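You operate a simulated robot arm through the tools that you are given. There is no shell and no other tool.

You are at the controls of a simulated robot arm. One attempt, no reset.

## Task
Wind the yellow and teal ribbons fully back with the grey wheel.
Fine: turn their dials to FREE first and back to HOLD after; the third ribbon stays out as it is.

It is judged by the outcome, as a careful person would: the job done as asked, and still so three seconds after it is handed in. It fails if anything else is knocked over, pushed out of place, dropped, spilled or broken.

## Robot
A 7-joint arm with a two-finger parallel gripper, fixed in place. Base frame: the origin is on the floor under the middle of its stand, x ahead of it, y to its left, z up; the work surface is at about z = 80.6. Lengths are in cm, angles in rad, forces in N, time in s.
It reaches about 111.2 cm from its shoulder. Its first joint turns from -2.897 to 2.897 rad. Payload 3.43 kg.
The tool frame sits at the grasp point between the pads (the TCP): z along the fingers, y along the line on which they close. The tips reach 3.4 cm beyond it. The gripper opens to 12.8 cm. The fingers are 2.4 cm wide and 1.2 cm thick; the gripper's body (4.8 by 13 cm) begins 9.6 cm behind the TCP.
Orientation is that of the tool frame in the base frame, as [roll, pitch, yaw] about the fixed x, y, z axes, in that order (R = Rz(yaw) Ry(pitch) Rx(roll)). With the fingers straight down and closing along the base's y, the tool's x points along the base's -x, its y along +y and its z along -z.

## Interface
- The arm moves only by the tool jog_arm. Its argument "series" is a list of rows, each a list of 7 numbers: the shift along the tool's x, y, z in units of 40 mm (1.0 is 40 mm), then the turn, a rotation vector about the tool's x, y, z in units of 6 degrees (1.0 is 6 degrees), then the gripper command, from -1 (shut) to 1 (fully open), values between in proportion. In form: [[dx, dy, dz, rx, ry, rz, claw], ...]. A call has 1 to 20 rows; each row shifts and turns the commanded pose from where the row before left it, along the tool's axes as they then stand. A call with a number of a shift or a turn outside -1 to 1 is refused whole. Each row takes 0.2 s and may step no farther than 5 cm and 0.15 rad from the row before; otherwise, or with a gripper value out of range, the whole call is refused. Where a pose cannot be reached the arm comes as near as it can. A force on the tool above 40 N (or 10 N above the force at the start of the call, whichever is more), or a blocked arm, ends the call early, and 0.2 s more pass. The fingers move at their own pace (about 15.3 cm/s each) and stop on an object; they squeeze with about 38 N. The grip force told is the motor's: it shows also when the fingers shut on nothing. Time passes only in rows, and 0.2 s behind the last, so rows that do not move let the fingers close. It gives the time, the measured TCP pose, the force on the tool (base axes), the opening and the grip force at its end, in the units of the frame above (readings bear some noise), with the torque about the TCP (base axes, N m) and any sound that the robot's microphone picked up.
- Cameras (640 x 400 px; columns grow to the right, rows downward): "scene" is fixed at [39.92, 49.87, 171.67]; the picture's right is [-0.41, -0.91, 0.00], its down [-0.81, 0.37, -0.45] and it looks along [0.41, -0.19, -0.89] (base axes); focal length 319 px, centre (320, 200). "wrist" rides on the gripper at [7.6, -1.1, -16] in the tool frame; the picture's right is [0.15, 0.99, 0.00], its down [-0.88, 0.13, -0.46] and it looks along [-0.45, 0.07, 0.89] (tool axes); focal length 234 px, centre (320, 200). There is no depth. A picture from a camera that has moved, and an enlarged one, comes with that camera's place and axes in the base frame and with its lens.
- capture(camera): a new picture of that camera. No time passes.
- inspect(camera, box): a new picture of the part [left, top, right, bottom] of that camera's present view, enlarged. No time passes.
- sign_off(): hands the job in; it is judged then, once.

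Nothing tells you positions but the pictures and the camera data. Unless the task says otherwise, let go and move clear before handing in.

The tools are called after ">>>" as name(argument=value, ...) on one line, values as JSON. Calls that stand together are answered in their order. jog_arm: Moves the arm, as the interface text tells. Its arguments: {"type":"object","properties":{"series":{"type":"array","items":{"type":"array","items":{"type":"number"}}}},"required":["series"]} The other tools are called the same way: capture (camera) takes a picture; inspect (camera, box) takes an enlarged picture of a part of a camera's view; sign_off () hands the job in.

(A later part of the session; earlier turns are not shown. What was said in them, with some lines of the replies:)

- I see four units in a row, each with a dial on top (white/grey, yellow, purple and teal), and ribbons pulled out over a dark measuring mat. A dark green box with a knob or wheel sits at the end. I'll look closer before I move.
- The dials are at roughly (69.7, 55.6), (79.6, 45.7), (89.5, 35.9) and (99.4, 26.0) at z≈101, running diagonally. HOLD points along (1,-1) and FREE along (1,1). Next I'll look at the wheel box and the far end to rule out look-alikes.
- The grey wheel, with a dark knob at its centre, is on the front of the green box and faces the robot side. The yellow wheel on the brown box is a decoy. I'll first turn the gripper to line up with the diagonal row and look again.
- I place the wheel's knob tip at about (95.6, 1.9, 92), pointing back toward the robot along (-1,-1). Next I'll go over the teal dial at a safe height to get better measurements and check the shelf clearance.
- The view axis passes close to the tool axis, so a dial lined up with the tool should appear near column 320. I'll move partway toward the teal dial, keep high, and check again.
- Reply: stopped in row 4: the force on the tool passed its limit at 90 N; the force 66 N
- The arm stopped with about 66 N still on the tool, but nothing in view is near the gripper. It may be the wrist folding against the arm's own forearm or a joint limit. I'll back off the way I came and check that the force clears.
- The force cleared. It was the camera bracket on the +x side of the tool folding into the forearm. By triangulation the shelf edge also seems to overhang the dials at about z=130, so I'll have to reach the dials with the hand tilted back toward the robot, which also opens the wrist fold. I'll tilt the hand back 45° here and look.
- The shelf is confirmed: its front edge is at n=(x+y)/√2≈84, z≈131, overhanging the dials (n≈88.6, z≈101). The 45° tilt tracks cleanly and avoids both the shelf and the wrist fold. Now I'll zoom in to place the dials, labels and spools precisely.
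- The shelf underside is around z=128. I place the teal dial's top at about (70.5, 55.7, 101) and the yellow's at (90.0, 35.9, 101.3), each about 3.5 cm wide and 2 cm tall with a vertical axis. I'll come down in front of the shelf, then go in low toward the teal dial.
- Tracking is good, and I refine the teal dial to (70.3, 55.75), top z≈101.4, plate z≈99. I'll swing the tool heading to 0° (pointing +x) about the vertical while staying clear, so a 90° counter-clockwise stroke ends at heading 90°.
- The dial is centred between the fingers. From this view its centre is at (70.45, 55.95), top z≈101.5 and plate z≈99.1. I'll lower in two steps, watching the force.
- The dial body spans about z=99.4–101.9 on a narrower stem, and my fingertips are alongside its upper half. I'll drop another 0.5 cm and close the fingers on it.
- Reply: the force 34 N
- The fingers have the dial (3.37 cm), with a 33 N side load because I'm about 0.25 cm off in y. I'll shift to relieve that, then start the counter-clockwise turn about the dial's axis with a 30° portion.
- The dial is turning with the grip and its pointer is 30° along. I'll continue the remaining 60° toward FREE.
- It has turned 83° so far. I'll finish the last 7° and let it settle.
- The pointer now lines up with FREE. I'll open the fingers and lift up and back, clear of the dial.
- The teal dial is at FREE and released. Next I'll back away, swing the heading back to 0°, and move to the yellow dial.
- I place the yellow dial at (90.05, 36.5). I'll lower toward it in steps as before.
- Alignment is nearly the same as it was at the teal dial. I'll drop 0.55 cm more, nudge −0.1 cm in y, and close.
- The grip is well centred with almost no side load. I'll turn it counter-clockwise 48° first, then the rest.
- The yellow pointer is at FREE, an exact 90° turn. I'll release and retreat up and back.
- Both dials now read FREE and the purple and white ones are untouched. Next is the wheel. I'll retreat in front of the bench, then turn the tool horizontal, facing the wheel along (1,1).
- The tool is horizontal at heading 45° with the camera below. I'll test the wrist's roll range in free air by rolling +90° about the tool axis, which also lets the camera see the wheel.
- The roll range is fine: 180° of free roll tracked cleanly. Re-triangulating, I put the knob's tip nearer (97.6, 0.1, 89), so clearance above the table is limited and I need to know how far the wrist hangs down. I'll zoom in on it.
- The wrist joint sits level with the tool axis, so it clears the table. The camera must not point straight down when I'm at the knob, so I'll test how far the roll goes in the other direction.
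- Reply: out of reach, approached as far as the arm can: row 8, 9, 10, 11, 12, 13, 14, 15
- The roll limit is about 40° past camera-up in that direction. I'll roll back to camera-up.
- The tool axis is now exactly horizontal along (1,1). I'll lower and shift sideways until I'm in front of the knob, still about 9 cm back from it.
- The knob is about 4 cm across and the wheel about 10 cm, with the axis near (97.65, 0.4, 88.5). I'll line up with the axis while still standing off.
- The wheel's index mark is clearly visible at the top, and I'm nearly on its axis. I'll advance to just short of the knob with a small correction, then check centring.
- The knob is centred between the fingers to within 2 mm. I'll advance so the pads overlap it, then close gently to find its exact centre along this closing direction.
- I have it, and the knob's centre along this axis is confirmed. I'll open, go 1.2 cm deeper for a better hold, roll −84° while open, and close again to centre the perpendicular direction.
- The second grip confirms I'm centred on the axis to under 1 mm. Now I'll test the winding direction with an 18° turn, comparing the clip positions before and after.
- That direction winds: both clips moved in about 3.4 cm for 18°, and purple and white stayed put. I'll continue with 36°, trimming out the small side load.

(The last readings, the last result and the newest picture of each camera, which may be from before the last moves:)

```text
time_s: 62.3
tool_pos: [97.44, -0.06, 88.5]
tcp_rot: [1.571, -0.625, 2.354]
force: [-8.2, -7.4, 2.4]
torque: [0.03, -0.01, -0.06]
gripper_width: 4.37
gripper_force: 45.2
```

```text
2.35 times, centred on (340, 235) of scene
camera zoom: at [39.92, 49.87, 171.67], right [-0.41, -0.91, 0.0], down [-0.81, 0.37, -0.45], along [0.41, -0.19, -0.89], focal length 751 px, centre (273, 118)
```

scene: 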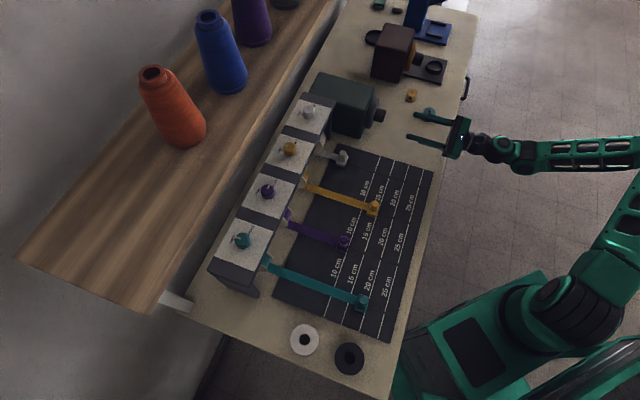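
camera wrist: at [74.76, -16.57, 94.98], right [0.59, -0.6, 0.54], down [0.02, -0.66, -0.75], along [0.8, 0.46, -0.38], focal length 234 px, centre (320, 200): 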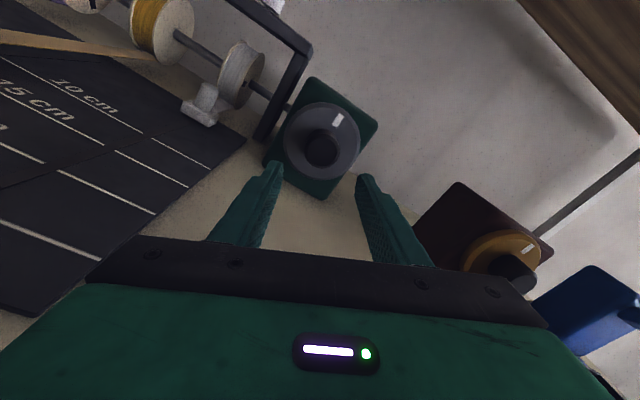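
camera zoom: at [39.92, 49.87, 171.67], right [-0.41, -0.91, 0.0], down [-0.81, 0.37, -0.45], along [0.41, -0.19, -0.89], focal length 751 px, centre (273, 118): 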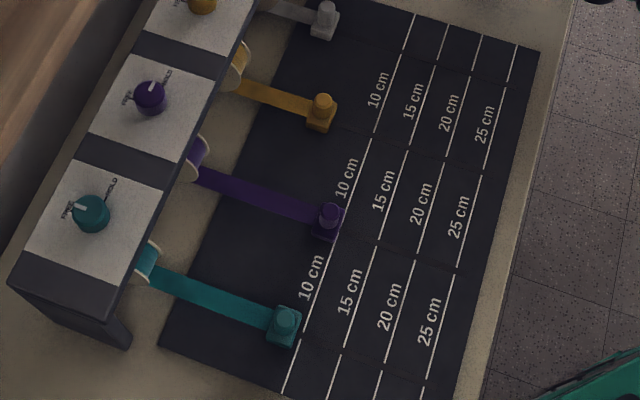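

Winding smoothly: yellow has about 4.6 cm and teal about 9.5 cm left to match the parked white clip. I'll continue in smaller steps, watching for yellow reaching its stop.

>>> jog_arm(series=[[0, 0, -0.015, 0, 0, 1, -1], [0, 0, 0, 0, 0, 1, -1], [0, 0, 0, 0, 0, 1, -1], [0, 0, 0, 0, 0, 0, -1]])

>>> inspect(camera="scene", box=[260, 150, 420, 320])

```text
time_s: 63.3
tool_pos: [97.59, 0.02, 88.43]
tcp_rot: [1.573, -0.939, 2.356]
force: [14.6, 7.8, -0.5]
torque: [-0.46, 0.45, -0.14]
gripper_width: 4.35
gripper_force: 44.6
```

```text
2.35 times, centred on (340, 235) of scene
camera zoom: at [39.92, 49.87, 171.67], right [-0.41, -0.91, 0.0], down [-0.81, 0.37, -0.45], along [0.41, -0.19, -0.89], focal length 751 px, centre (273, 118)
```

zoom: 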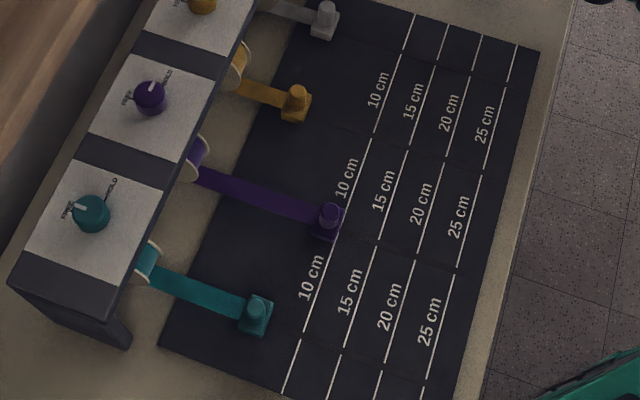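

>>> jog_arm(series=[[0, 0, 0.01, 0, 0, 1, -1], [0, 0, 0, 0, 0, 1, -1], [0, 0, 0, 0, 0, 0, -1]])

>>> inspect(camera="scene", box=[260, 150, 420, 320])

```text
time_s: 64.1
tool_pos: [97.5, -0.04, 88.47]
tcp_rot: [1.57, -1.148, 2.355]
force: [-5.9, -1.4, -2.7]
torque: [0.74, -0.75, 0.5]
gripper_width: 4.38
gripper_force: 44.6
```

```text
2.35 times, centred on (340, 235) of scene
camera zoom: at [39.92, 49.87, 171.67], right [-0.41, -0.91, 0.0], down [-0.81, 0.37, -0.45], along [0.41, -0.19, -0.89], focal length 751 px, centre (273, 118)
```

zoom: 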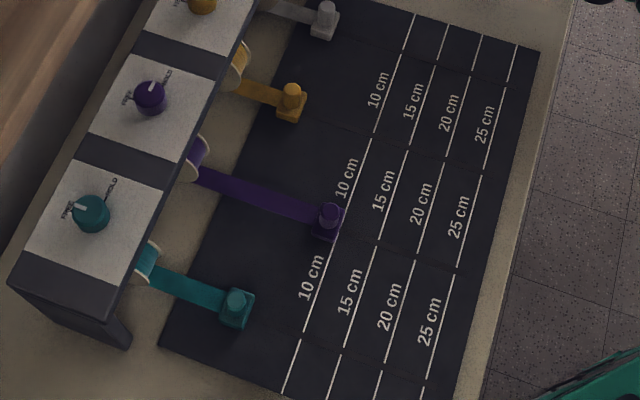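

Yellow has reached its stop, level with the parked white clip (n≈77.8), and teal keeps moving, so yellow's drive slips harmlessly. Teal has about 3.4 cm left, so I'll continue.

>>> jog_arm(series=[[0, 0, 0, 0, 0, 1, -1], [0, 0, 0, 0, 0, 1, -1], [0, 0, 0, 0, 0, 1, -1], [0, 0, 0, 0, 0, 0, -1]])

>>> inspect(camera="scene", box=[260, 150, 420, 320])

```text
time_s: 65.1
tool_pos: [97.51, -0.06, 88.64]
tcp_rot: [1.57, -1.462, 2.355]
force: [-10.5, -8.8, -1.0]
torque: [-0.59, 0.58, 0.11]
gripper_width: 4.38
gripper_force: 45.4
```

```text
2.35 times, centred on (340, 235) of scene
camera zoom: at [39.92, 49.87, 171.67], right [-0.41, -0.91, 0.0], down [-0.81, 0.37, -0.45], along [0.41, -0.19, -0.89], focal length 751 px, centre (273, 118)
```

zoom: 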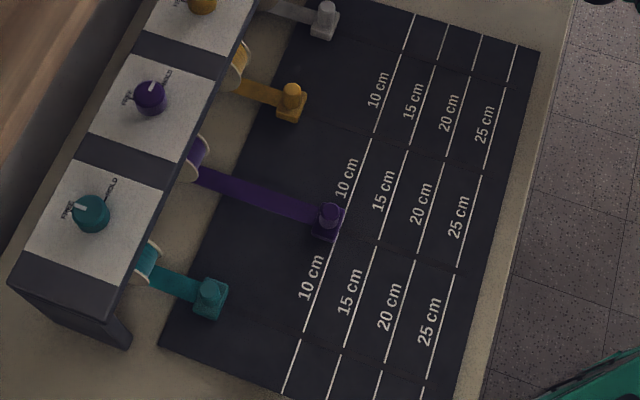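

Teal is almost home at n≈77.5. I'll add another 12° to be sure it's fully against its stop.

>>> jog_arm(series=[[0, 0, -0.01, 0, 0, 1, -1], [0, 0, 0, 0, 0, 1, -1], [0, 0, 0, 0, 0, 0, -1]])

>>> inspect(camera="scene", box=[260, 150, 420, 320])

>>> capture(camera="scene")

```text
time_s: 65.9
tool_pos: [97.61, -0.09, 88.49]
tcp_rot: [-1.566, -1.469, -0.791]
force: [-8.3, -7.3, -1.9]
torque: [0.57, -0.52, 0.08]
gripper_width: 4.38
gripper_force: 45.3
```

```text
2.35 times, centred on (340, 235) of scene
camera zoom: at [39.92, 49.87, 171.67], right [-0.41, -0.91, 0.0], down [-0.81, 0.37, -0.45], along [0.41, -0.19, -0.89], focal length 751 px, centre (273, 118)
```

zoom: 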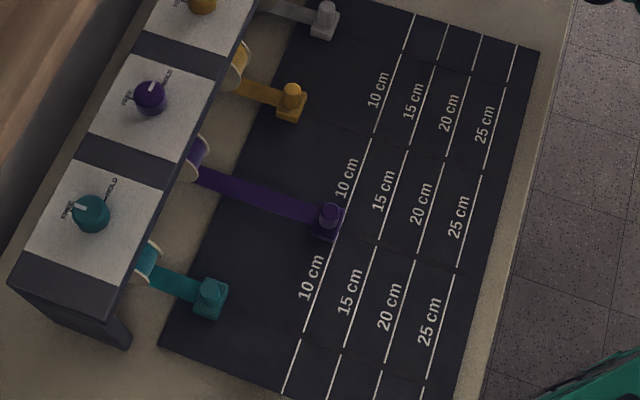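

```text
taken
```

scene: 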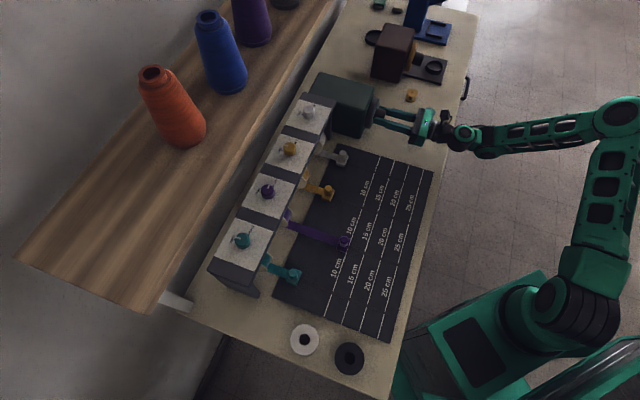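

Teal didn't move in that last bit, so both ribbons are against their stops, level with white. Purple hasn't moved. I'll release the knob and back straight out, checking that nothing unwinds.

>>> jog_arm(series=[[0, 0, 0, 0, 0, 0, -0.25], [0, 0, 0, 0, 0, 0, 0.1], [0, 0, 0, 0, 0, 0, 0.1], [0, 0, -0.5, 0, 0, 0, 0.1], [0, 0, -0.8, 0, 0, 0, 0.1], [0, 0, -0.8, 0, 0, 0, 0.1], [0, 0, -0.8, 0, 0, 0, 0.1]])

>>> capture(camera="scene")

>>> inspect(camera="scene", box=[260, 150, 420, 320])

```text
time_s: 67.5
tool_pos: [89.24, -8.3, 88.61]
tcp_rot: [-1.562, -1.471, -0.794]
force: [0.4, -0.6, 0.4]
torque: [-0.01, 0.04, -0.01]
gripper_width: 7.03
gripper_force: 0.0
```

```text
taken
```

scene: 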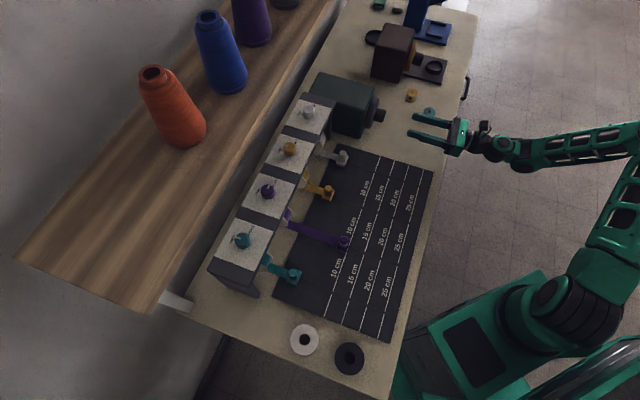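

```text
2.35 times, centred on (340, 235) of scene
camera zoom: at [39.92, 49.87, 171.67], right [-0.41, -0.91, 0.0], down [-0.81, 0.37, -0.45], along [0.41, -0.19, -0.89], focal length 751 px, centre (273, 118)
```

zoom: 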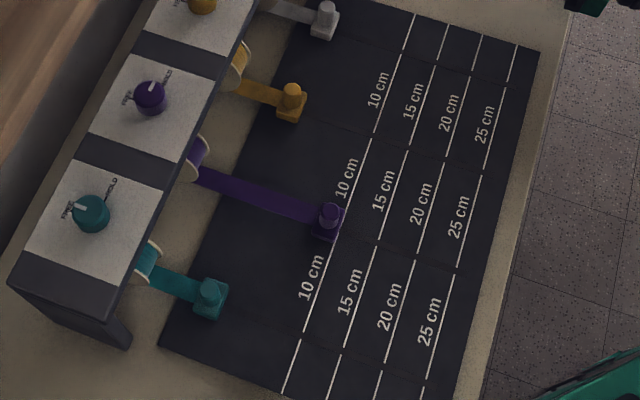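

The ribbons stay put. Next I'll raise clear and roll back to the camera-below posture that worked for the dials.

>>> jog_arm(series=[[0.757, -0.363, -0.156, 0, 0, 0, 0], [0.757, -0.363, -0.156, 0, 0, 0, 0], [0.757, -0.363, -0.156, 0, 0, 0, 0], [0.757, -0.363, -0.156, 0, 0, 0, 0], [0.757, -0.363, -0.156, 0, 0, 0, 0], [0.757, -0.363, -0.156, 0, 0, 0, 0], [0.757, -0.363, -0.156, 0, 0, 0, 0], [0.757, -0.363, -0.156, 0, 0, 0, 0], [0.757, -0.363, -0.156, 0, 0, 0, 0], [0, 0, 0, 0, 0, -1, 0], [0, 0, 0, 0, 0, -1, 0], [0, 0, 0, 0, 0, -1, 0], [0, 0, 0, 0, 0, -1, 0], [0, 0, 0, 0, 0, -1, 0], [0, 0, 0, 0, 0, -1, 0], [0, 0, 0, 0, 0, -1, 0], [0, 0, 0, 0, 0, -1, 0], [0, 0, 0, 0, 0, -1, 0], [0, 0, 0, 0, 0, -1, 0], [0, 0, 0, 0, 0, -1, 0]])

>>> jog_arm(series=[[0, 0, 0, 0, 0, -1, 0], [0, 0, 0, 0, 0, -1, 0], [0, 0, 0, 0, 0, -1, 0], [0, 0, 0, 0, 0, -1, 0], [0, 0, 0, 0, 0, -1, 0], [0, 0, 0, 0, 0, -1, 0], [0, 0, 0, 0, 0, -1, 0], [0, 0, 0, 0, 0, -1, 0], [0, 0, 0, 0, 0, -1, 0], [0, 0, 0, 0, 0, -1, 0], [0, 0, 0, 0, 0, -1, 0], [0, 0, 0, 0, 0, -1, 0], [0, 0, 0, 0, 0, -1, 0], [0, 0, 0, 0, 0, -1, 0], [0, 0, 0, 0, 0, -1, 0], [0, 0, 0, 0, 0, -1, 0], [0, 0, 0, 0, 0, -1, 0], [0, 0, 0, 0, 0, -1, 0], [0, 0, 0, 0, 0, -1, 0], [0, 0, 0, 0, 0, -0.95, 0]])

>>> capture(camera="scene")

```text
time_s: 71.7
tool_pos: [78.18, -4.83, 116.97]
tcp_rot: [1.571, -0.517, 2.355]
force: [-0.5, -0.1, 1.0]
torque: [-0.02, 0.02, 0.03]
gripper_width: 6.39
gripper_force: 0.1
```

```text
time_s: 75.9
tool_pos: [78.04, -4.96, 116.94]
tcp_rot: [-1.281, 1.57, -0.497]
force: [-0.3, 0.5, -0.1]
torque: [0.0, 0.0, -0.01]
gripper_width: 6.41
gripper_force: 0.0
```

```text
taken
```

scene: 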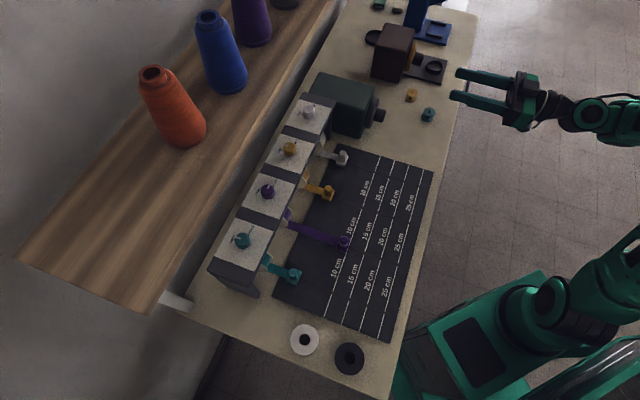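

>>> jog_arm(series=[[0, 0, 0, 0, 0.91, 0, 0], [0, 0, 0, 0, 0.91, 0, 0], [0, 0, 0, 0, 0.91, 0, 0], [0, 0, 0, 0, 0.91, 0, 0], [0, 0, 0, 0, 0.91, 0, 0], [0, 0, 0, 0, 0.91, 0, 0], [0, 0, 0, 0, 0.91, 0, 0], [0, 0, 0, 0, 0.91, 0, 0], [0, 0, 0, -0.678, 0, -0.647, 0], [0, 0, 0, -0.678, 0, -0.647, 0], [0, 0, 0, -0.678, 0, -0.647, 0], [0, 0, 0, -0.678, 0, -0.647, 0], [0, 0, 0, -0.678, 0, -0.647, 0], [0, 0, 0, -0.678, 0, -0.647, 0], [0, 0, 0, -0.678, 0, -0.647, 0], [0, 0, 0, -0.678, 0, -0.647, 0]])

>>> capture(camera="scene")

```text
time_s: 79.3
tool_pos: [77.95, -4.94, 117.0]
tcp_rot: [3.14, 0.809, -1.571]
force: [0.5, 0.9, 0.1]
torque: [-0.04, -0.03, -0.03]
gripper_width: 6.39
gripper_force: 0.0
```

```text
taken
```

scene: 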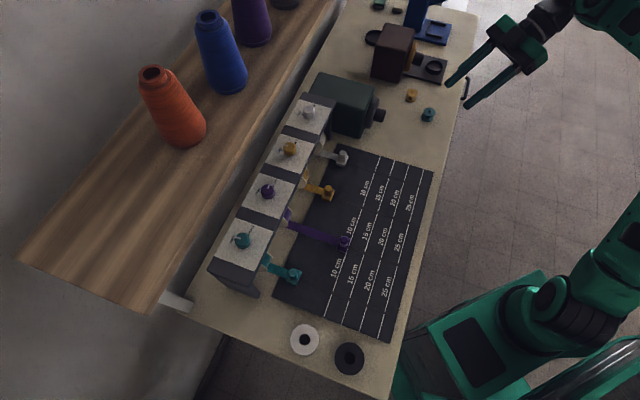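

I'm back in the dial posture at heading 90°. I'll retrace the path to above the yellow dial.

>>> jog_arm(series=[[-0.619, -0.339, 0.649, 0, 0, 0, 0], [-0.619, -0.339, 0.649, 0, 0, 0, 0], [-0.619, -0.339, 0.649, 0, 0, 0, 0], [-0.619, -0.339, 0.649, 0, 0, 0, 0], [-0.619, -0.339, 0.649, 0, 0, 0, 0], [-0.619, -0.339, 0.649, 0, 0, 0, 0], [-0.619, -0.339, 0.649, 0, 0, 0, 0], [-0.619, -0.339, 0.649, 0, 0, 0, 0], [-0.619, -0.339, 0.649, 0, 0, 0, 0], [0, 0, 0.9, 0, 0, 0, 0], [0, 0, 0.9, 0, 0, 0, 0], [0, 0, 0.5, 0, 0, 0, 0]])

>>> inspect(camera="wrist", box=[240, 80, 400, 180])

>>> capture(camera="scene")

```text
time_s: 81.9
tool_pos: [90.32, 34.02, 110.52]
tcp_rot: [3.141, 0.809, -1.573]
force: [-0.2, 0.1, 0.5]
torque: [-0.01, -0.02, -0.03]
gripper_width: 6.4
gripper_force: 0.0
```

```text
4.00 times, centred on (320, 130) of wrist
camera zoom: at [91.47, 17.3, 116.14], right [-0.99, -0.1, -0.11], down [-0.13, 0.28, 0.95], along [-0.06, 0.96, -0.29], focal length 937 px, centre (320, 480)
```

zoom: 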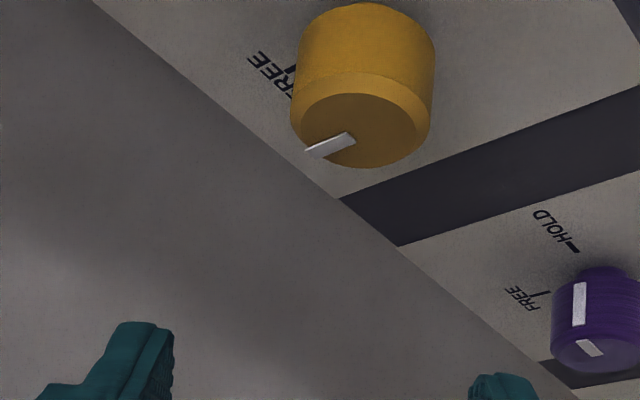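

```text
taken
```

scene: 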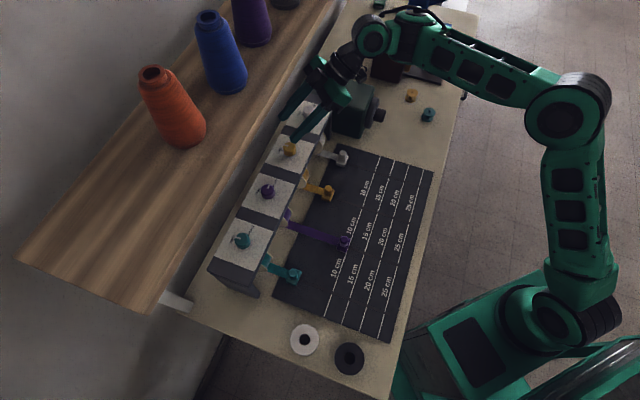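

>>> jog_arm(series=[[0.3445, 0.011, 0.3675, 0, 0, 0, 0], [0.3445, 0.011, 0.3675, 0, 0, 0, 0], [0.3445, 0.011, 0.3675, 0, 0, 0, 0], [0.3, 0.011, 0.32, 0, 0, 0, 0], [0, 0, 0, 0, 0, 0, 0]])

>>> inspect(camera="wrist", box=[250, 130, 410, 230])

```text
time_s: 83.1
tool_pos: [90.11, 34.59, 102.75]
tcp_rot: [-3.141, 0.81, -1.573]
force: [-0.3, -0.1, -1.0]
torque: [0.0, -0.01, -0.02]
gripper_width: 6.41
gripper_force: 0.1
```

```text
4.00 times, centred on (330, 180) of wrist
camera zoom: at [91.35, 17.65, 108.29], right [-0.99, -0.1, -0.11], down [-0.13, 0.28, 0.95], along [-0.07, 0.96, -0.29], focal length 937 px, centre (280, 280)
```

zoom: 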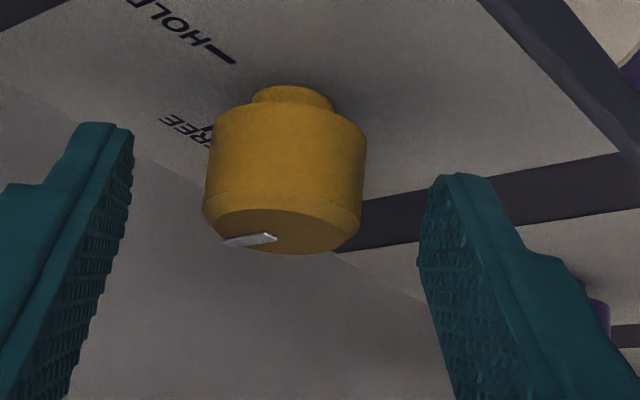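

>>> jog_arm(series=[[0.06, 0, 0.045, 0, 0, 0, 0.0], [0, 0, 0, 0, 0, 0, -0.3], [0, 0, 0, 0, 0, 0, -0.42], [0, 0, 0, 0, 0, 0, -1], [0, 0, 0, 0, 0, 0, -1]])

>>> inspect(camera="wrist", box=[250, 130, 410, 230])

```text
time_s: 84.3
tool_pos: [90.24, 34.47, 102.23]
tcp_rot: [3.139, 0.809, -1.571]
force: [-7.5, -2.3, -2.9]
torque: [0.06, -0.33, 0.11]
gripper_width: 3.35
gripper_force: 44.9
```

```text
4.00 times, centred on (330, 180) of wrist
camera zoom: at [91.32, 17.64, 108.01], right [-0.99, -0.1, -0.11], down [-0.13, 0.28, 0.95], along [-0.07, 0.96, -0.29], focal length 937 px, centre (280, 280)
```

zoom: 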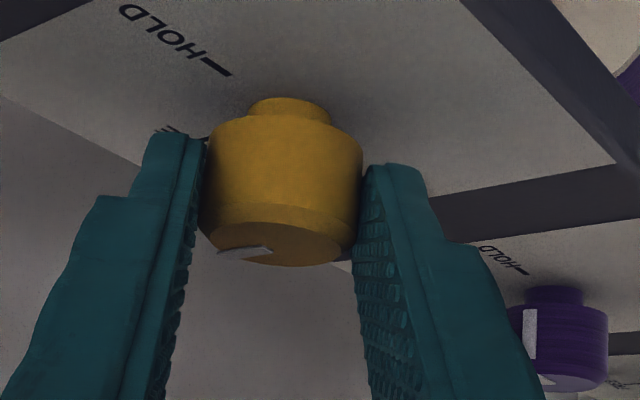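

Gripped cleanly. I'll turn clockwise back toward HOLD, 48° first.

>>> jog_arm(series=[[-0.002, 0.05, 0.002, 0.7243, 0, 0.6895, -1], [-0.002, 0.05, 0.002, 0.7243, 0, 0.6895, -1], [-0.002, 0.05, 0.002, 0.7243, 0, 0.6895, -1], [-0.002, 0.05, 0.002, 0.7243, 0, 0.6895, -1], [-0.002, 0.05, 0.002, 0.7243, 0, 0.6895, -1], [-0.002, 0.05, 0.002, 0.7243, 0, 0.6895, -1], [-0.002, 0.05, 0.002, 0.7243, 0, 0.6895, -1], [-0.002, 0.05, 0.002, 0.7243, 0, 0.6895, -1]])

>>> inspect(camera="wrist", box=[250, 130, 410, 230])

```text
time_s: 86.1
tool_pos: [88.68, 35.1, 102.45]
tcp_rot: [3.14, 0.807, -2.413]
force: [-18.5, -8.0, -1.9]
torque: [-0.33, 0.98, 0.14]
gripper_width: 3.37
gripper_force: 44.5
```

```text
4.00 times, centred on (330, 180) of wrist
camera zoom: at [76.97, 23.04, 108.04], right [-0.74, 0.67, -0.11], down [0.12, 0.28, 0.95], along [0.67, 0.69, -0.29], focal length 937 px, centre (280, 280)
```

zoom: 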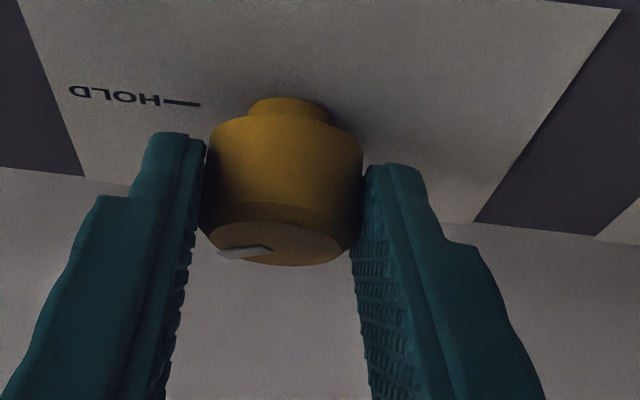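

>>> jog_arm(series=[[0.017, 0.05, -0.018, 0.7243, 0, 0.6895, -1], [-0.002, 0.05, 0.002, 0.7243, 0, 0.6895, -1], [-0.002, 0.05, 0.002, 0.7243, 0, 0.6895, -1], [-0.002, 0.05, 0.002, 0.7243, 0, 0.6895, -1], [-0.002, 0.05, 0.002, 0.7243, 0, 0.6895, -1], [-0.002, 0.05, 0.002, 0.7243, 0, 0.6895, -1], [-0.002, 0.05, 0.002, 0.7243, 0, 0.6895, -1], [0, 0, 0, 0, 0, 0, -1]])

>>> inspect(camera="wrist", box=[250, 130, 410, 230])

>>> capture(camera="scene")

```text
time_s: 87.9
tool_pos: [88.19, 36.35, 102.52]
tcp_rot: [-3.142, 0.81, 3.141]
force: [-11.8, 5.1, -4.9]
torque: [0.43, 0.73, 0.71]
gripper_width: 3.38
gripper_force: 44.9
```

```text
4.00 times, centred on (330, 180) of wrist
camera zoom: at [71.43, 35.28, 108.02], right [-0.1, 0.99, -0.11], down [0.28, 0.13, 0.95], along [0.96, 0.07, -0.29], focal length 937 px, centre (280, 280)
```

zoom: 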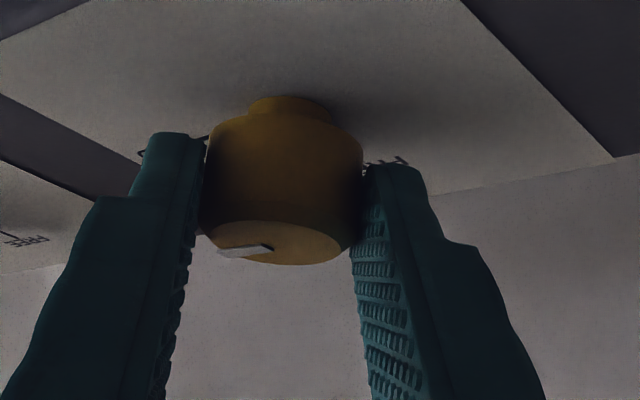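

```text
taken
```

scene: 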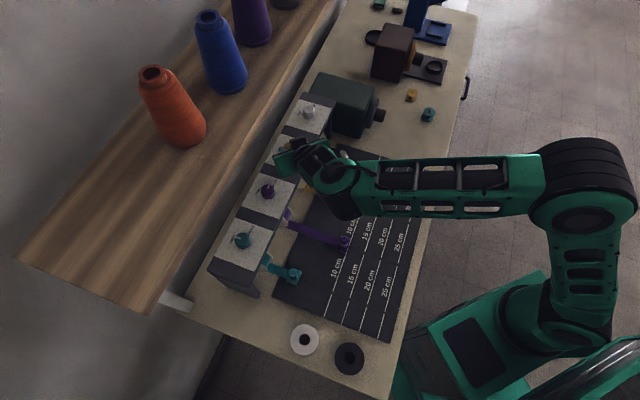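

The yellow dial is turned back exactly 90°. I'll release, lift, and retreat to the middle position.

>>> jog_arm(series=[[0, 0, 0, 0, 0, 0, -0.3], [0, 0, 0, 0, 0, 0, 0.0], [-0.326, 0, -0.31, 0, 0, 0, 0], [-0.326, 0, -0.31, 0, 0, 0, 0], [-0.326, 0, -0.31, 0, 0, 0, 0], [0.487, 0.073, -0.782, 0, 0, 0, 0], [0.487, 0.073, -0.782, 0, 0, 0, 0], [0.487, 0.073, -0.782, 0, 0, 0, 0], [0.487, 0.073, -0.782, 0, 0, 0, 0], [0.487, 0.073, -0.782, 0, 0, 0, 0], [0.487, 0.073, -0.782, 0, 0, 0, 0]])

>>> capture(camera="scene")

>>> inspect(camera="scene", box=[250, 125, 330, 175])

```text
time_s: 90.3
tool_pos: [66.63, 38.1, 112.36]
tcp_rot: [-3.14, 0.809, 3.14]
force: [-0.4, -0.1, -0.9]
torque: [0.01, 0.0, 0.03]
gripper_width: 6.4
gripper_force: 0.1
```

```text
taken
```

scene: 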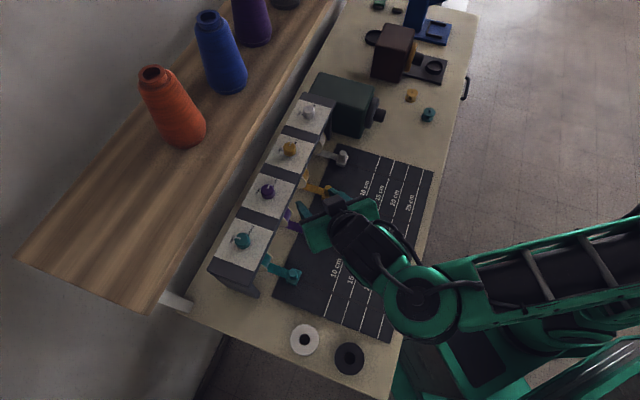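

```text
8.00 times, centred on (290, 150) of scene
camera zoom: at [39.92, 49.87, 171.67], right [-0.41, -0.91, 0.0], down [-0.81, 0.37, -0.45], along [0.41, -0.19, -0.89], focal length 2553 px, centre (560, 600)
```

zoom: 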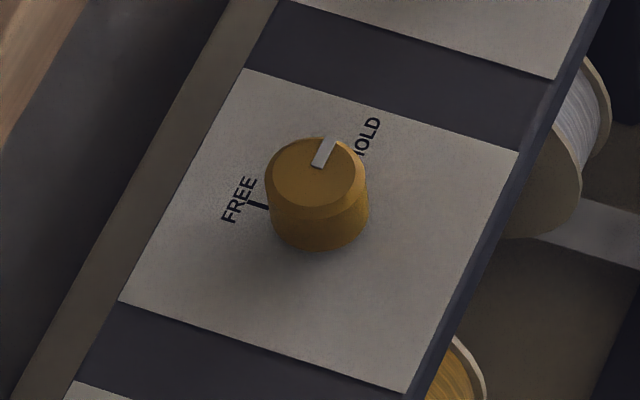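

Yellow reads HOLD, matching its original look. Now I'll swing the heading to 90° and approach the teal dial.

>>> jog_arm(series=[[0, 0, 0, -0.7243, 0, -0.6895, 0], [0, 0, 0, -0.7243, 0, -0.6895, 0], [0, 0, 0, -0.7243, 0, -0.6895, 0], [0, 0, 0, -0.7243, 0, -0.6895, 0], [0, 0, 0, -0.7243, 0, -0.6895, 0], [0, 0, 0, -0.7243, 0, -0.6895, 0], [0, 0, 0, -0.7243, 0, -0.6895, 0], [0, 0, 0, -0.7243, 0, -0.6895, 0], [0, 0, 0, -0.7243, 0, -0.6895, 0], [0, 0, 0, -0.7243, 0, -0.6895, 0], [0, 0, 0, -0.7243, 0, -0.6895, 0], [0, 0, 0, -0.7243, 0, -0.6895, 0], [0, 0, 0, -0.7243, 0, -0.6895, 0], [0, 0, 0, -0.7243, 0, -0.6895, 0], [0, 0, 0, -0.7243, 0, -0.6895, 0]])

>>> jog_arm(series=[[-0.479, -0.2, 0.648, 0, 0, 0, 0], [-0.479, -0.2, 0.648, 0, 0, 0, 0], [-0.479, -0.2, 0.648, 0, 0, 0, 0], [-0.479, -0.2, 0.648, 0, 0, 0, 0], [-0.479, -0.2, 0.648, 0, 0, 0, 0]])

>>> inspect(camera="wrist", box=[240, 80, 400, 180])

>>> capture(camera="scene")

```text
time_s: 93.5
tool_pos: [66.51, 38.04, 112.4]
tcp_rot: [-3.141, 0.811, -1.57]
force: [-0.3, -0.7, 0.2]
torque: [-0.02, -0.03, -0.05]
gripper_width: 6.4
gripper_force: 0.0
```

```text
time_s: 94.7
tool_pos: [70.62, 53.88, 110.29]
tcp_rot: [3.141, 0.81, -1.573]
force: [0.0, -0.1, -0.2]
torque: [-0.03, -0.01, -0.04]
gripper_width: 6.39
gripper_force: 0.1
```

```text
4.00 times, centred on (320, 130) of wrist
camera zoom: at [71.83, 37.06, 115.88], right [-0.99, -0.1, -0.11], down [-0.13, 0.28, 0.95], along [-0.07, 0.96, -0.29], focal length 937 px, centre (320, 480)
```

zoom: 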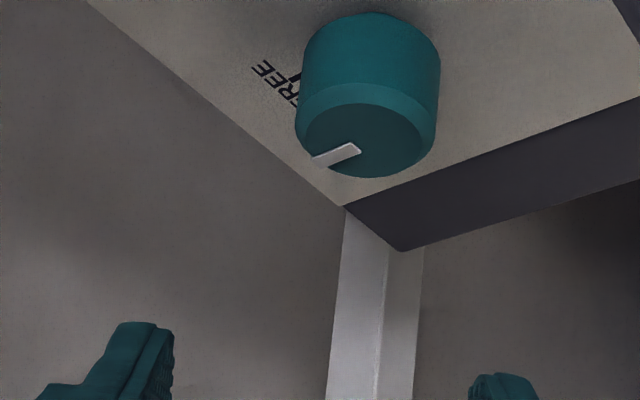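

```text
taken
```

scene: 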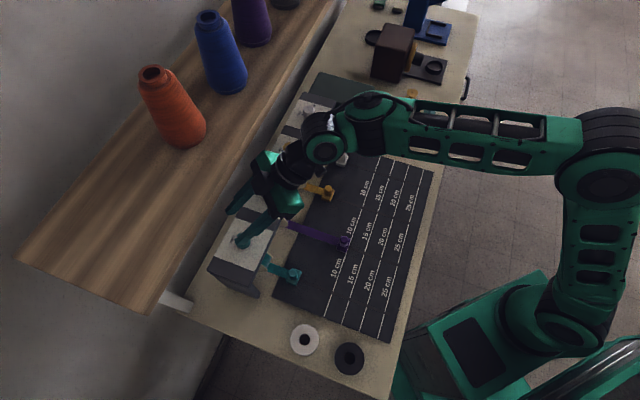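

>>> jog_arm(series=[[0.32, 0.0144, 0.348, 0, 0, 0, 0], [0.32, 0.0144, 0.348, 0, 0, 0, 0], [0.32, 0.0144, 0.348, 0, 0, 0, 0], [0.32, 0.0144, 0.348, 0, 0, 0, 0], [0, 0, 0, 0, 0, 0, 0]])

>>> inspect(camera="wrist", box=[250, 130, 410, 230])

```text
time_s: 95.9
tool_pos: [70.36, 54.47, 102.71]
tcp_rot: [-3.14, 0.811, -1.571]
force: [-0.3, 0.2, -0.3]
torque: [-0.02, 0.03, 0.01]
gripper_width: 6.39
gripper_force: 0.2
```

```text
4.00 times, centred on (330, 180) of wrist
camera zoom: at [71.44, 37.7, 108.29], right [-0.99, -0.1, -0.11], down [-0.13, 0.28, 0.95], along [-0.07, 0.96, -0.29], focal length 937 px, centre (280, 280)
```

zoom: 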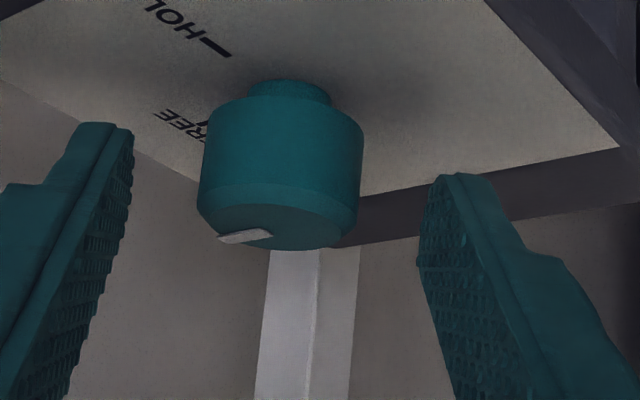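

>>> jog_arm(series=[[0.065, 0, 0.05, 0, 0, 0, 0.0], [0, 0, 0, 0, 0, 0, -0.3], [0, 0, 0, 0, 0, 0, -0.42], [0, 0, 0, 0, 0, 0, -1], [0, 0, 0, 0, 0, 0, -1]])

>>> inspect(camera="wrist", box=[250, 130, 410, 230])

```text
time_s: 97.1
tool_pos: [70.31, 54.31, 102.48]
tcp_rot: [-3.141, 0.809, -1.571]
force: [3.1, 1.1, -0.5]
torque: [0.13, 0.21, -0.07]
gripper_width: 3.36
gripper_force: 45.4
```

```text
4.00 times, centred on (330, 180) of wrist
camera zoom: at [71.48, 37.66, 107.97], right [-0.99, -0.1, -0.11], down [-0.13, 0.28, 0.95], along [-0.07, 0.96, -0.29], focal length 937 px, centre (280, 280)
```

zoom: 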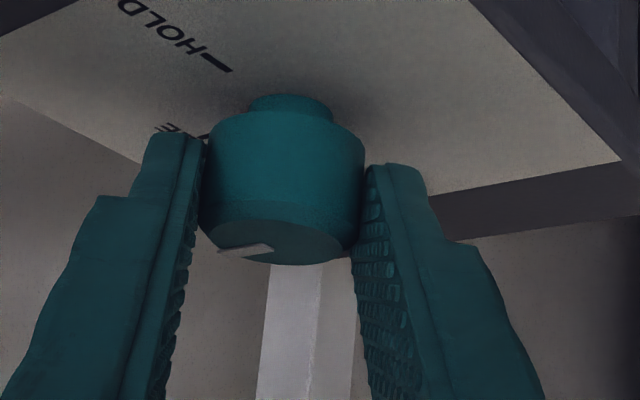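

Gripped with almost no load. I'll turn the teal dial clockwise toward HOLD.

>>> jog_arm(series=[[-0.002, 0.051, 0.002, 0.7243, 0, 0.6895, -1], [-0.002, 0.051, 0.002, 0.7243, 0, 0.6895, -1], [-0.002, 0.051, 0.002, 0.7243, 0, 0.6895, -1], [-0.002, 0.051, 0.002, 0.7243, 0, 0.6895, -1], [-0.002, 0.051, 0.002, 0.7243, 0, 0.6895, -1], [-0.002, 0.051, 0.002, 0.7243, 0, 0.6895, -1], [-0.002, 0.051, 0.002, 0.7243, 0, 0.6895, -1], [-0.002, 0.051, 0.002, 0.7243, 0, 0.6895, -1]])

>>> inspect(camera="wrist", box=[250, 130, 410, 230])

```text
time_s: 98.9
tool_pos: [69.13, 55.08, 102.4]
tcp_rot: [-3.138, 0.806, -2.413]
force: [3.9, -20.0, -7.9]
torque: [-0.34, 0.08, -0.31]
gripper_width: 3.39
gripper_force: 45.2
```

```text
4.00 times, centred on (330, 180) of wrist
camera zoom: at [57.29, 43.06, 108.03], right [-0.73, 0.67, -0.11], down [0.12, 0.28, 0.95], along [0.67, 0.68, -0.29], focal length 937 px, centre (280, 280)
```

zoom: 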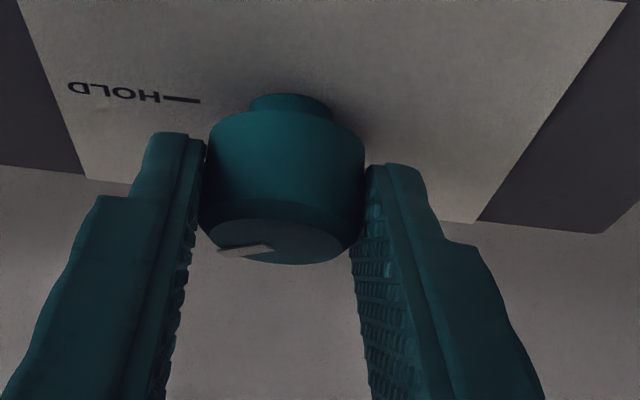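

>>> jog_arm(series=[[0.01, 0.021, -0.011, 0.7243, 0, 0.6895, -1], [-0.002, 0.049, 0.002, 0.7243, 0, 0.6895, -1], [-0.002, 0.049, 0.002, 0.7243, 0, 0.6895, -1], [-0.002, 0.049, 0.002, 0.7243, 0, 0.6895, -1], [-0.002, 0.049, 0.002, 0.7243, 0, 0.6895, -1], [-0.002, 0.049, 0.002, 0.7243, 0, 0.6895, -1], [-0.002, 0.049, 0.002, 0.7243, 0, 0.6895, -1], [0, 0, 0, 0, 0, 0, -1]])

>>> inspect(camera="wrist", box=[250, 130, 410, 230])

>>> inspect(camera="scene", box=[190, 200, 310, 275])

```text
time_s: 100.7
tool_pos: [68.61, 56.15, 102.38]
tcp_rot: [-3.138, 0.809, 3.139]
force: [7.1, -31.5, -18.3]
torque: [-0.13, -0.27, 0.01]
gripper_width: 3.35
gripper_force: 45.1
```

```text
4.00 times, centred on (330, 180) of wrist
camera zoom: at [51.82, 55.17, 108.01], right [-0.1, 0.99, -0.11], down [0.28, 0.13, 0.95], along [0.96, 0.06, -0.29], focal length 937 px, centre (280, 280)
```

zoom: 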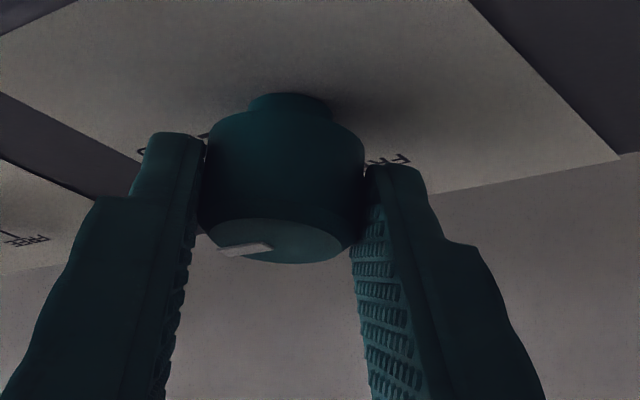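

```text
5.33 times, centred on (250, 238) of scene
camera zoom: at [39.92, 49.87, 171.67], right [-0.41, -0.91, 0.0], down [-0.81, 0.37, -0.45], along [0.41, -0.19, -0.89], focal length 1702 px, centre (693, 0)
```

zoom: 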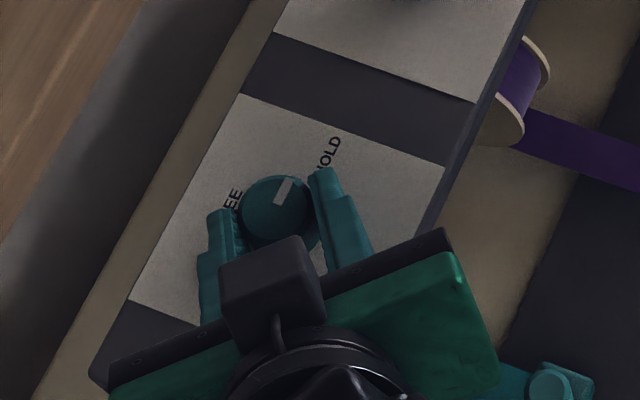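

The teal dial is back through exactly 90°, with its pointer at HOLD. I'll relieve the side load, release, lift and retreat.

>>> jog_arm(series=[[0, -0.05, 0, 0, 0, 0, -1], [0, 0, 0, 0, 0, 0, -0.3], [0, 0, 0, 0, 0, 0, 0.0], [-0.326, 0, -0.31, 0, 0, 0, 0], [-0.326, 0, -0.31, 0, 0, 0, 0], [-0.326, 0, -0.31, 0, 0, 0, 0], [0.114, -0.704, -0.575, 0, 0, 0, 0], [0.114, -0.704, -0.575, 0, 0, 0, 0], [0.114, -0.704, -0.575, 0, 0, 0, 0], [0.114, -0.704, -0.575, 0, 0, 0, 0]])

>>> capture(camera="scene")

>>> inspect(camera="scene", box=[210, 215, 290, 265])

```text
time_s: 102.9
tool_pos: [60.45, 44.94, 112.81]
tcp_rot: [-3.138, 0.808, 3.141]
force: [1.4, 0.7, -0.3]
torque: [0.01, 0.01, -0.04]
gripper_width: 6.41
gripper_force: 0.0
```

```text
taken
```

scene: 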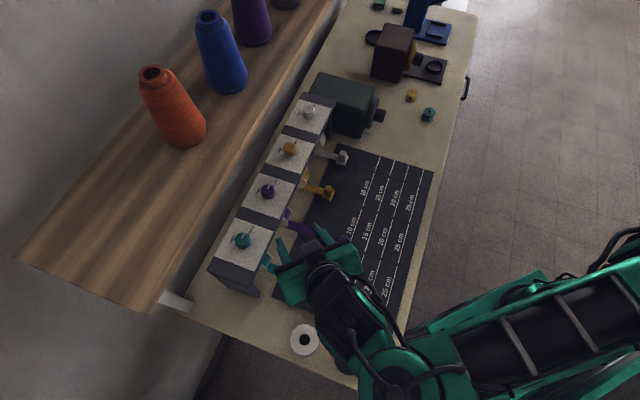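

```text
8.00 times, centred on (250, 240) of scene
camera zoom: at [39.92, 49.87, 171.67], right [-0.41, -0.91, 0.0], down [-0.81, 0.37, -0.45], along [0.41, -0.19, -0.89], focal length 2553 px, centre (880, -120)
```

zoom: 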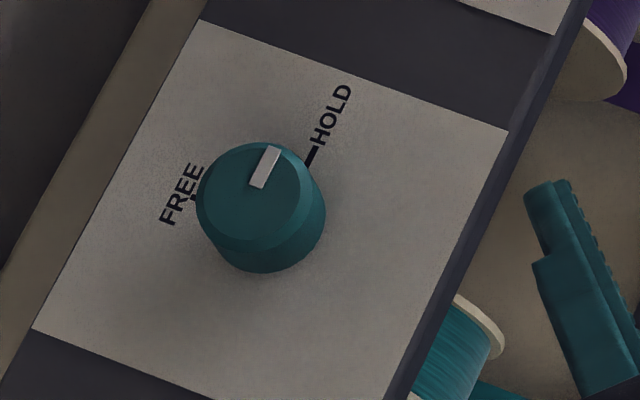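

Both dials read HOLD. I'll move the arm clear of the bench and make a final check of the whole scene.

>>> jog_arm(series=[[-0.19, -0.75, -0.526, 0, 0, 0, 0], [-0.19, -0.75, -0.526, 0, 0, 0, 0], [-0.19, -0.75, -0.526, 0, 0, 0, 0], [-0.19, -0.75, -0.526, 0, 0, 0, 0], [-0.19, -0.75, -0.526, 0, 0, 0, 0], [-0.19, -0.75, -0.526, 0, 0, 0, 0], [-0.1, -0.75, -0.6, 0, 0, 0, 0], [0, -0.75, -0.6, 0, 0, 0, 0], [0, 0, 0, 0, 0, 0, 0]])

>>> capture(camera="scene")

>>> inspect(camera="scene", box=[260, 150, 420, 320])

>>> inspect(camera="scene", box=[210, 80, 370, 180])

```text
time_s: 104.9
tool_pos: [51.95, 20.43, 128.35]
tcp_rot: [-3.139, 0.806, 3.121]
force: [-0.8, 0.1, 0.0]
torque: [0.02, 0.01, 0.02]
gripper_width: 6.41
gripper_force: 0.0
```

```text
taken
```

scene: 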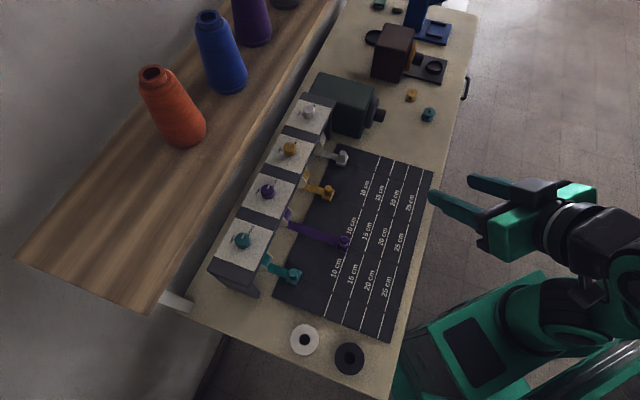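

```text
2.35 times, centred on (340, 235) of scene
camera zoom: at [39.92, 49.87, 171.67], right [-0.41, -0.91, 0.0], down [-0.81, 0.37, -0.45], along [0.41, -0.19, -0.89], focal length 751 px, centre (273, 118)
```

zoom: 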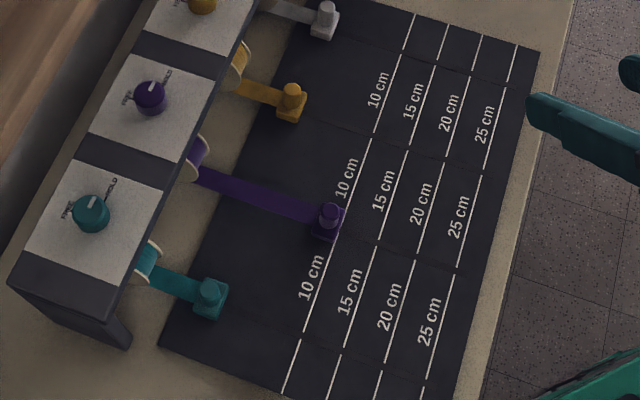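

```text
4.00 times, centred on (290, 130) of scene
camera zoom: at [39.92, 49.87, 171.67], right [-0.41, -0.91, 0.0], down [-0.81, 0.37, -0.45], along [0.41, -0.19, -0.89], focal length 1276 px, centre (440, 480)
```

zoom: 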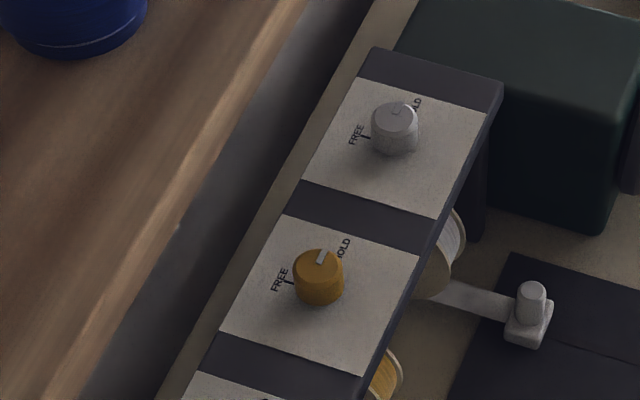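

>>> sign_off()

```text
The job is handed in.
```

The yellow and teal ribbons are wound fully back, both dials are on HOLD, and I've handed the job in. I don't have the verdict.

- **Winding:** I set the two dials to FREE, then turned the grey wheel until each clip stopped moving. Both clips ended level with the white ribbon's clip, which was already in, and neither slipped back when I let go of the wheel.
- **Dials:** I turned yellow and teal back to HOLD, and their pointers look as they did at the start.
- **Third ribbon:** the purple ribbon is still out at its original mark, and its dial and the white one were not touched.
- **Early stop:** right at the start, the arm folded the camera bracket into its own forearm and stopped on its force limit. I backed off and changed the approach. The final pictures show nothing else out of place.

The arm had let go and was clear of the bench when I signed off.
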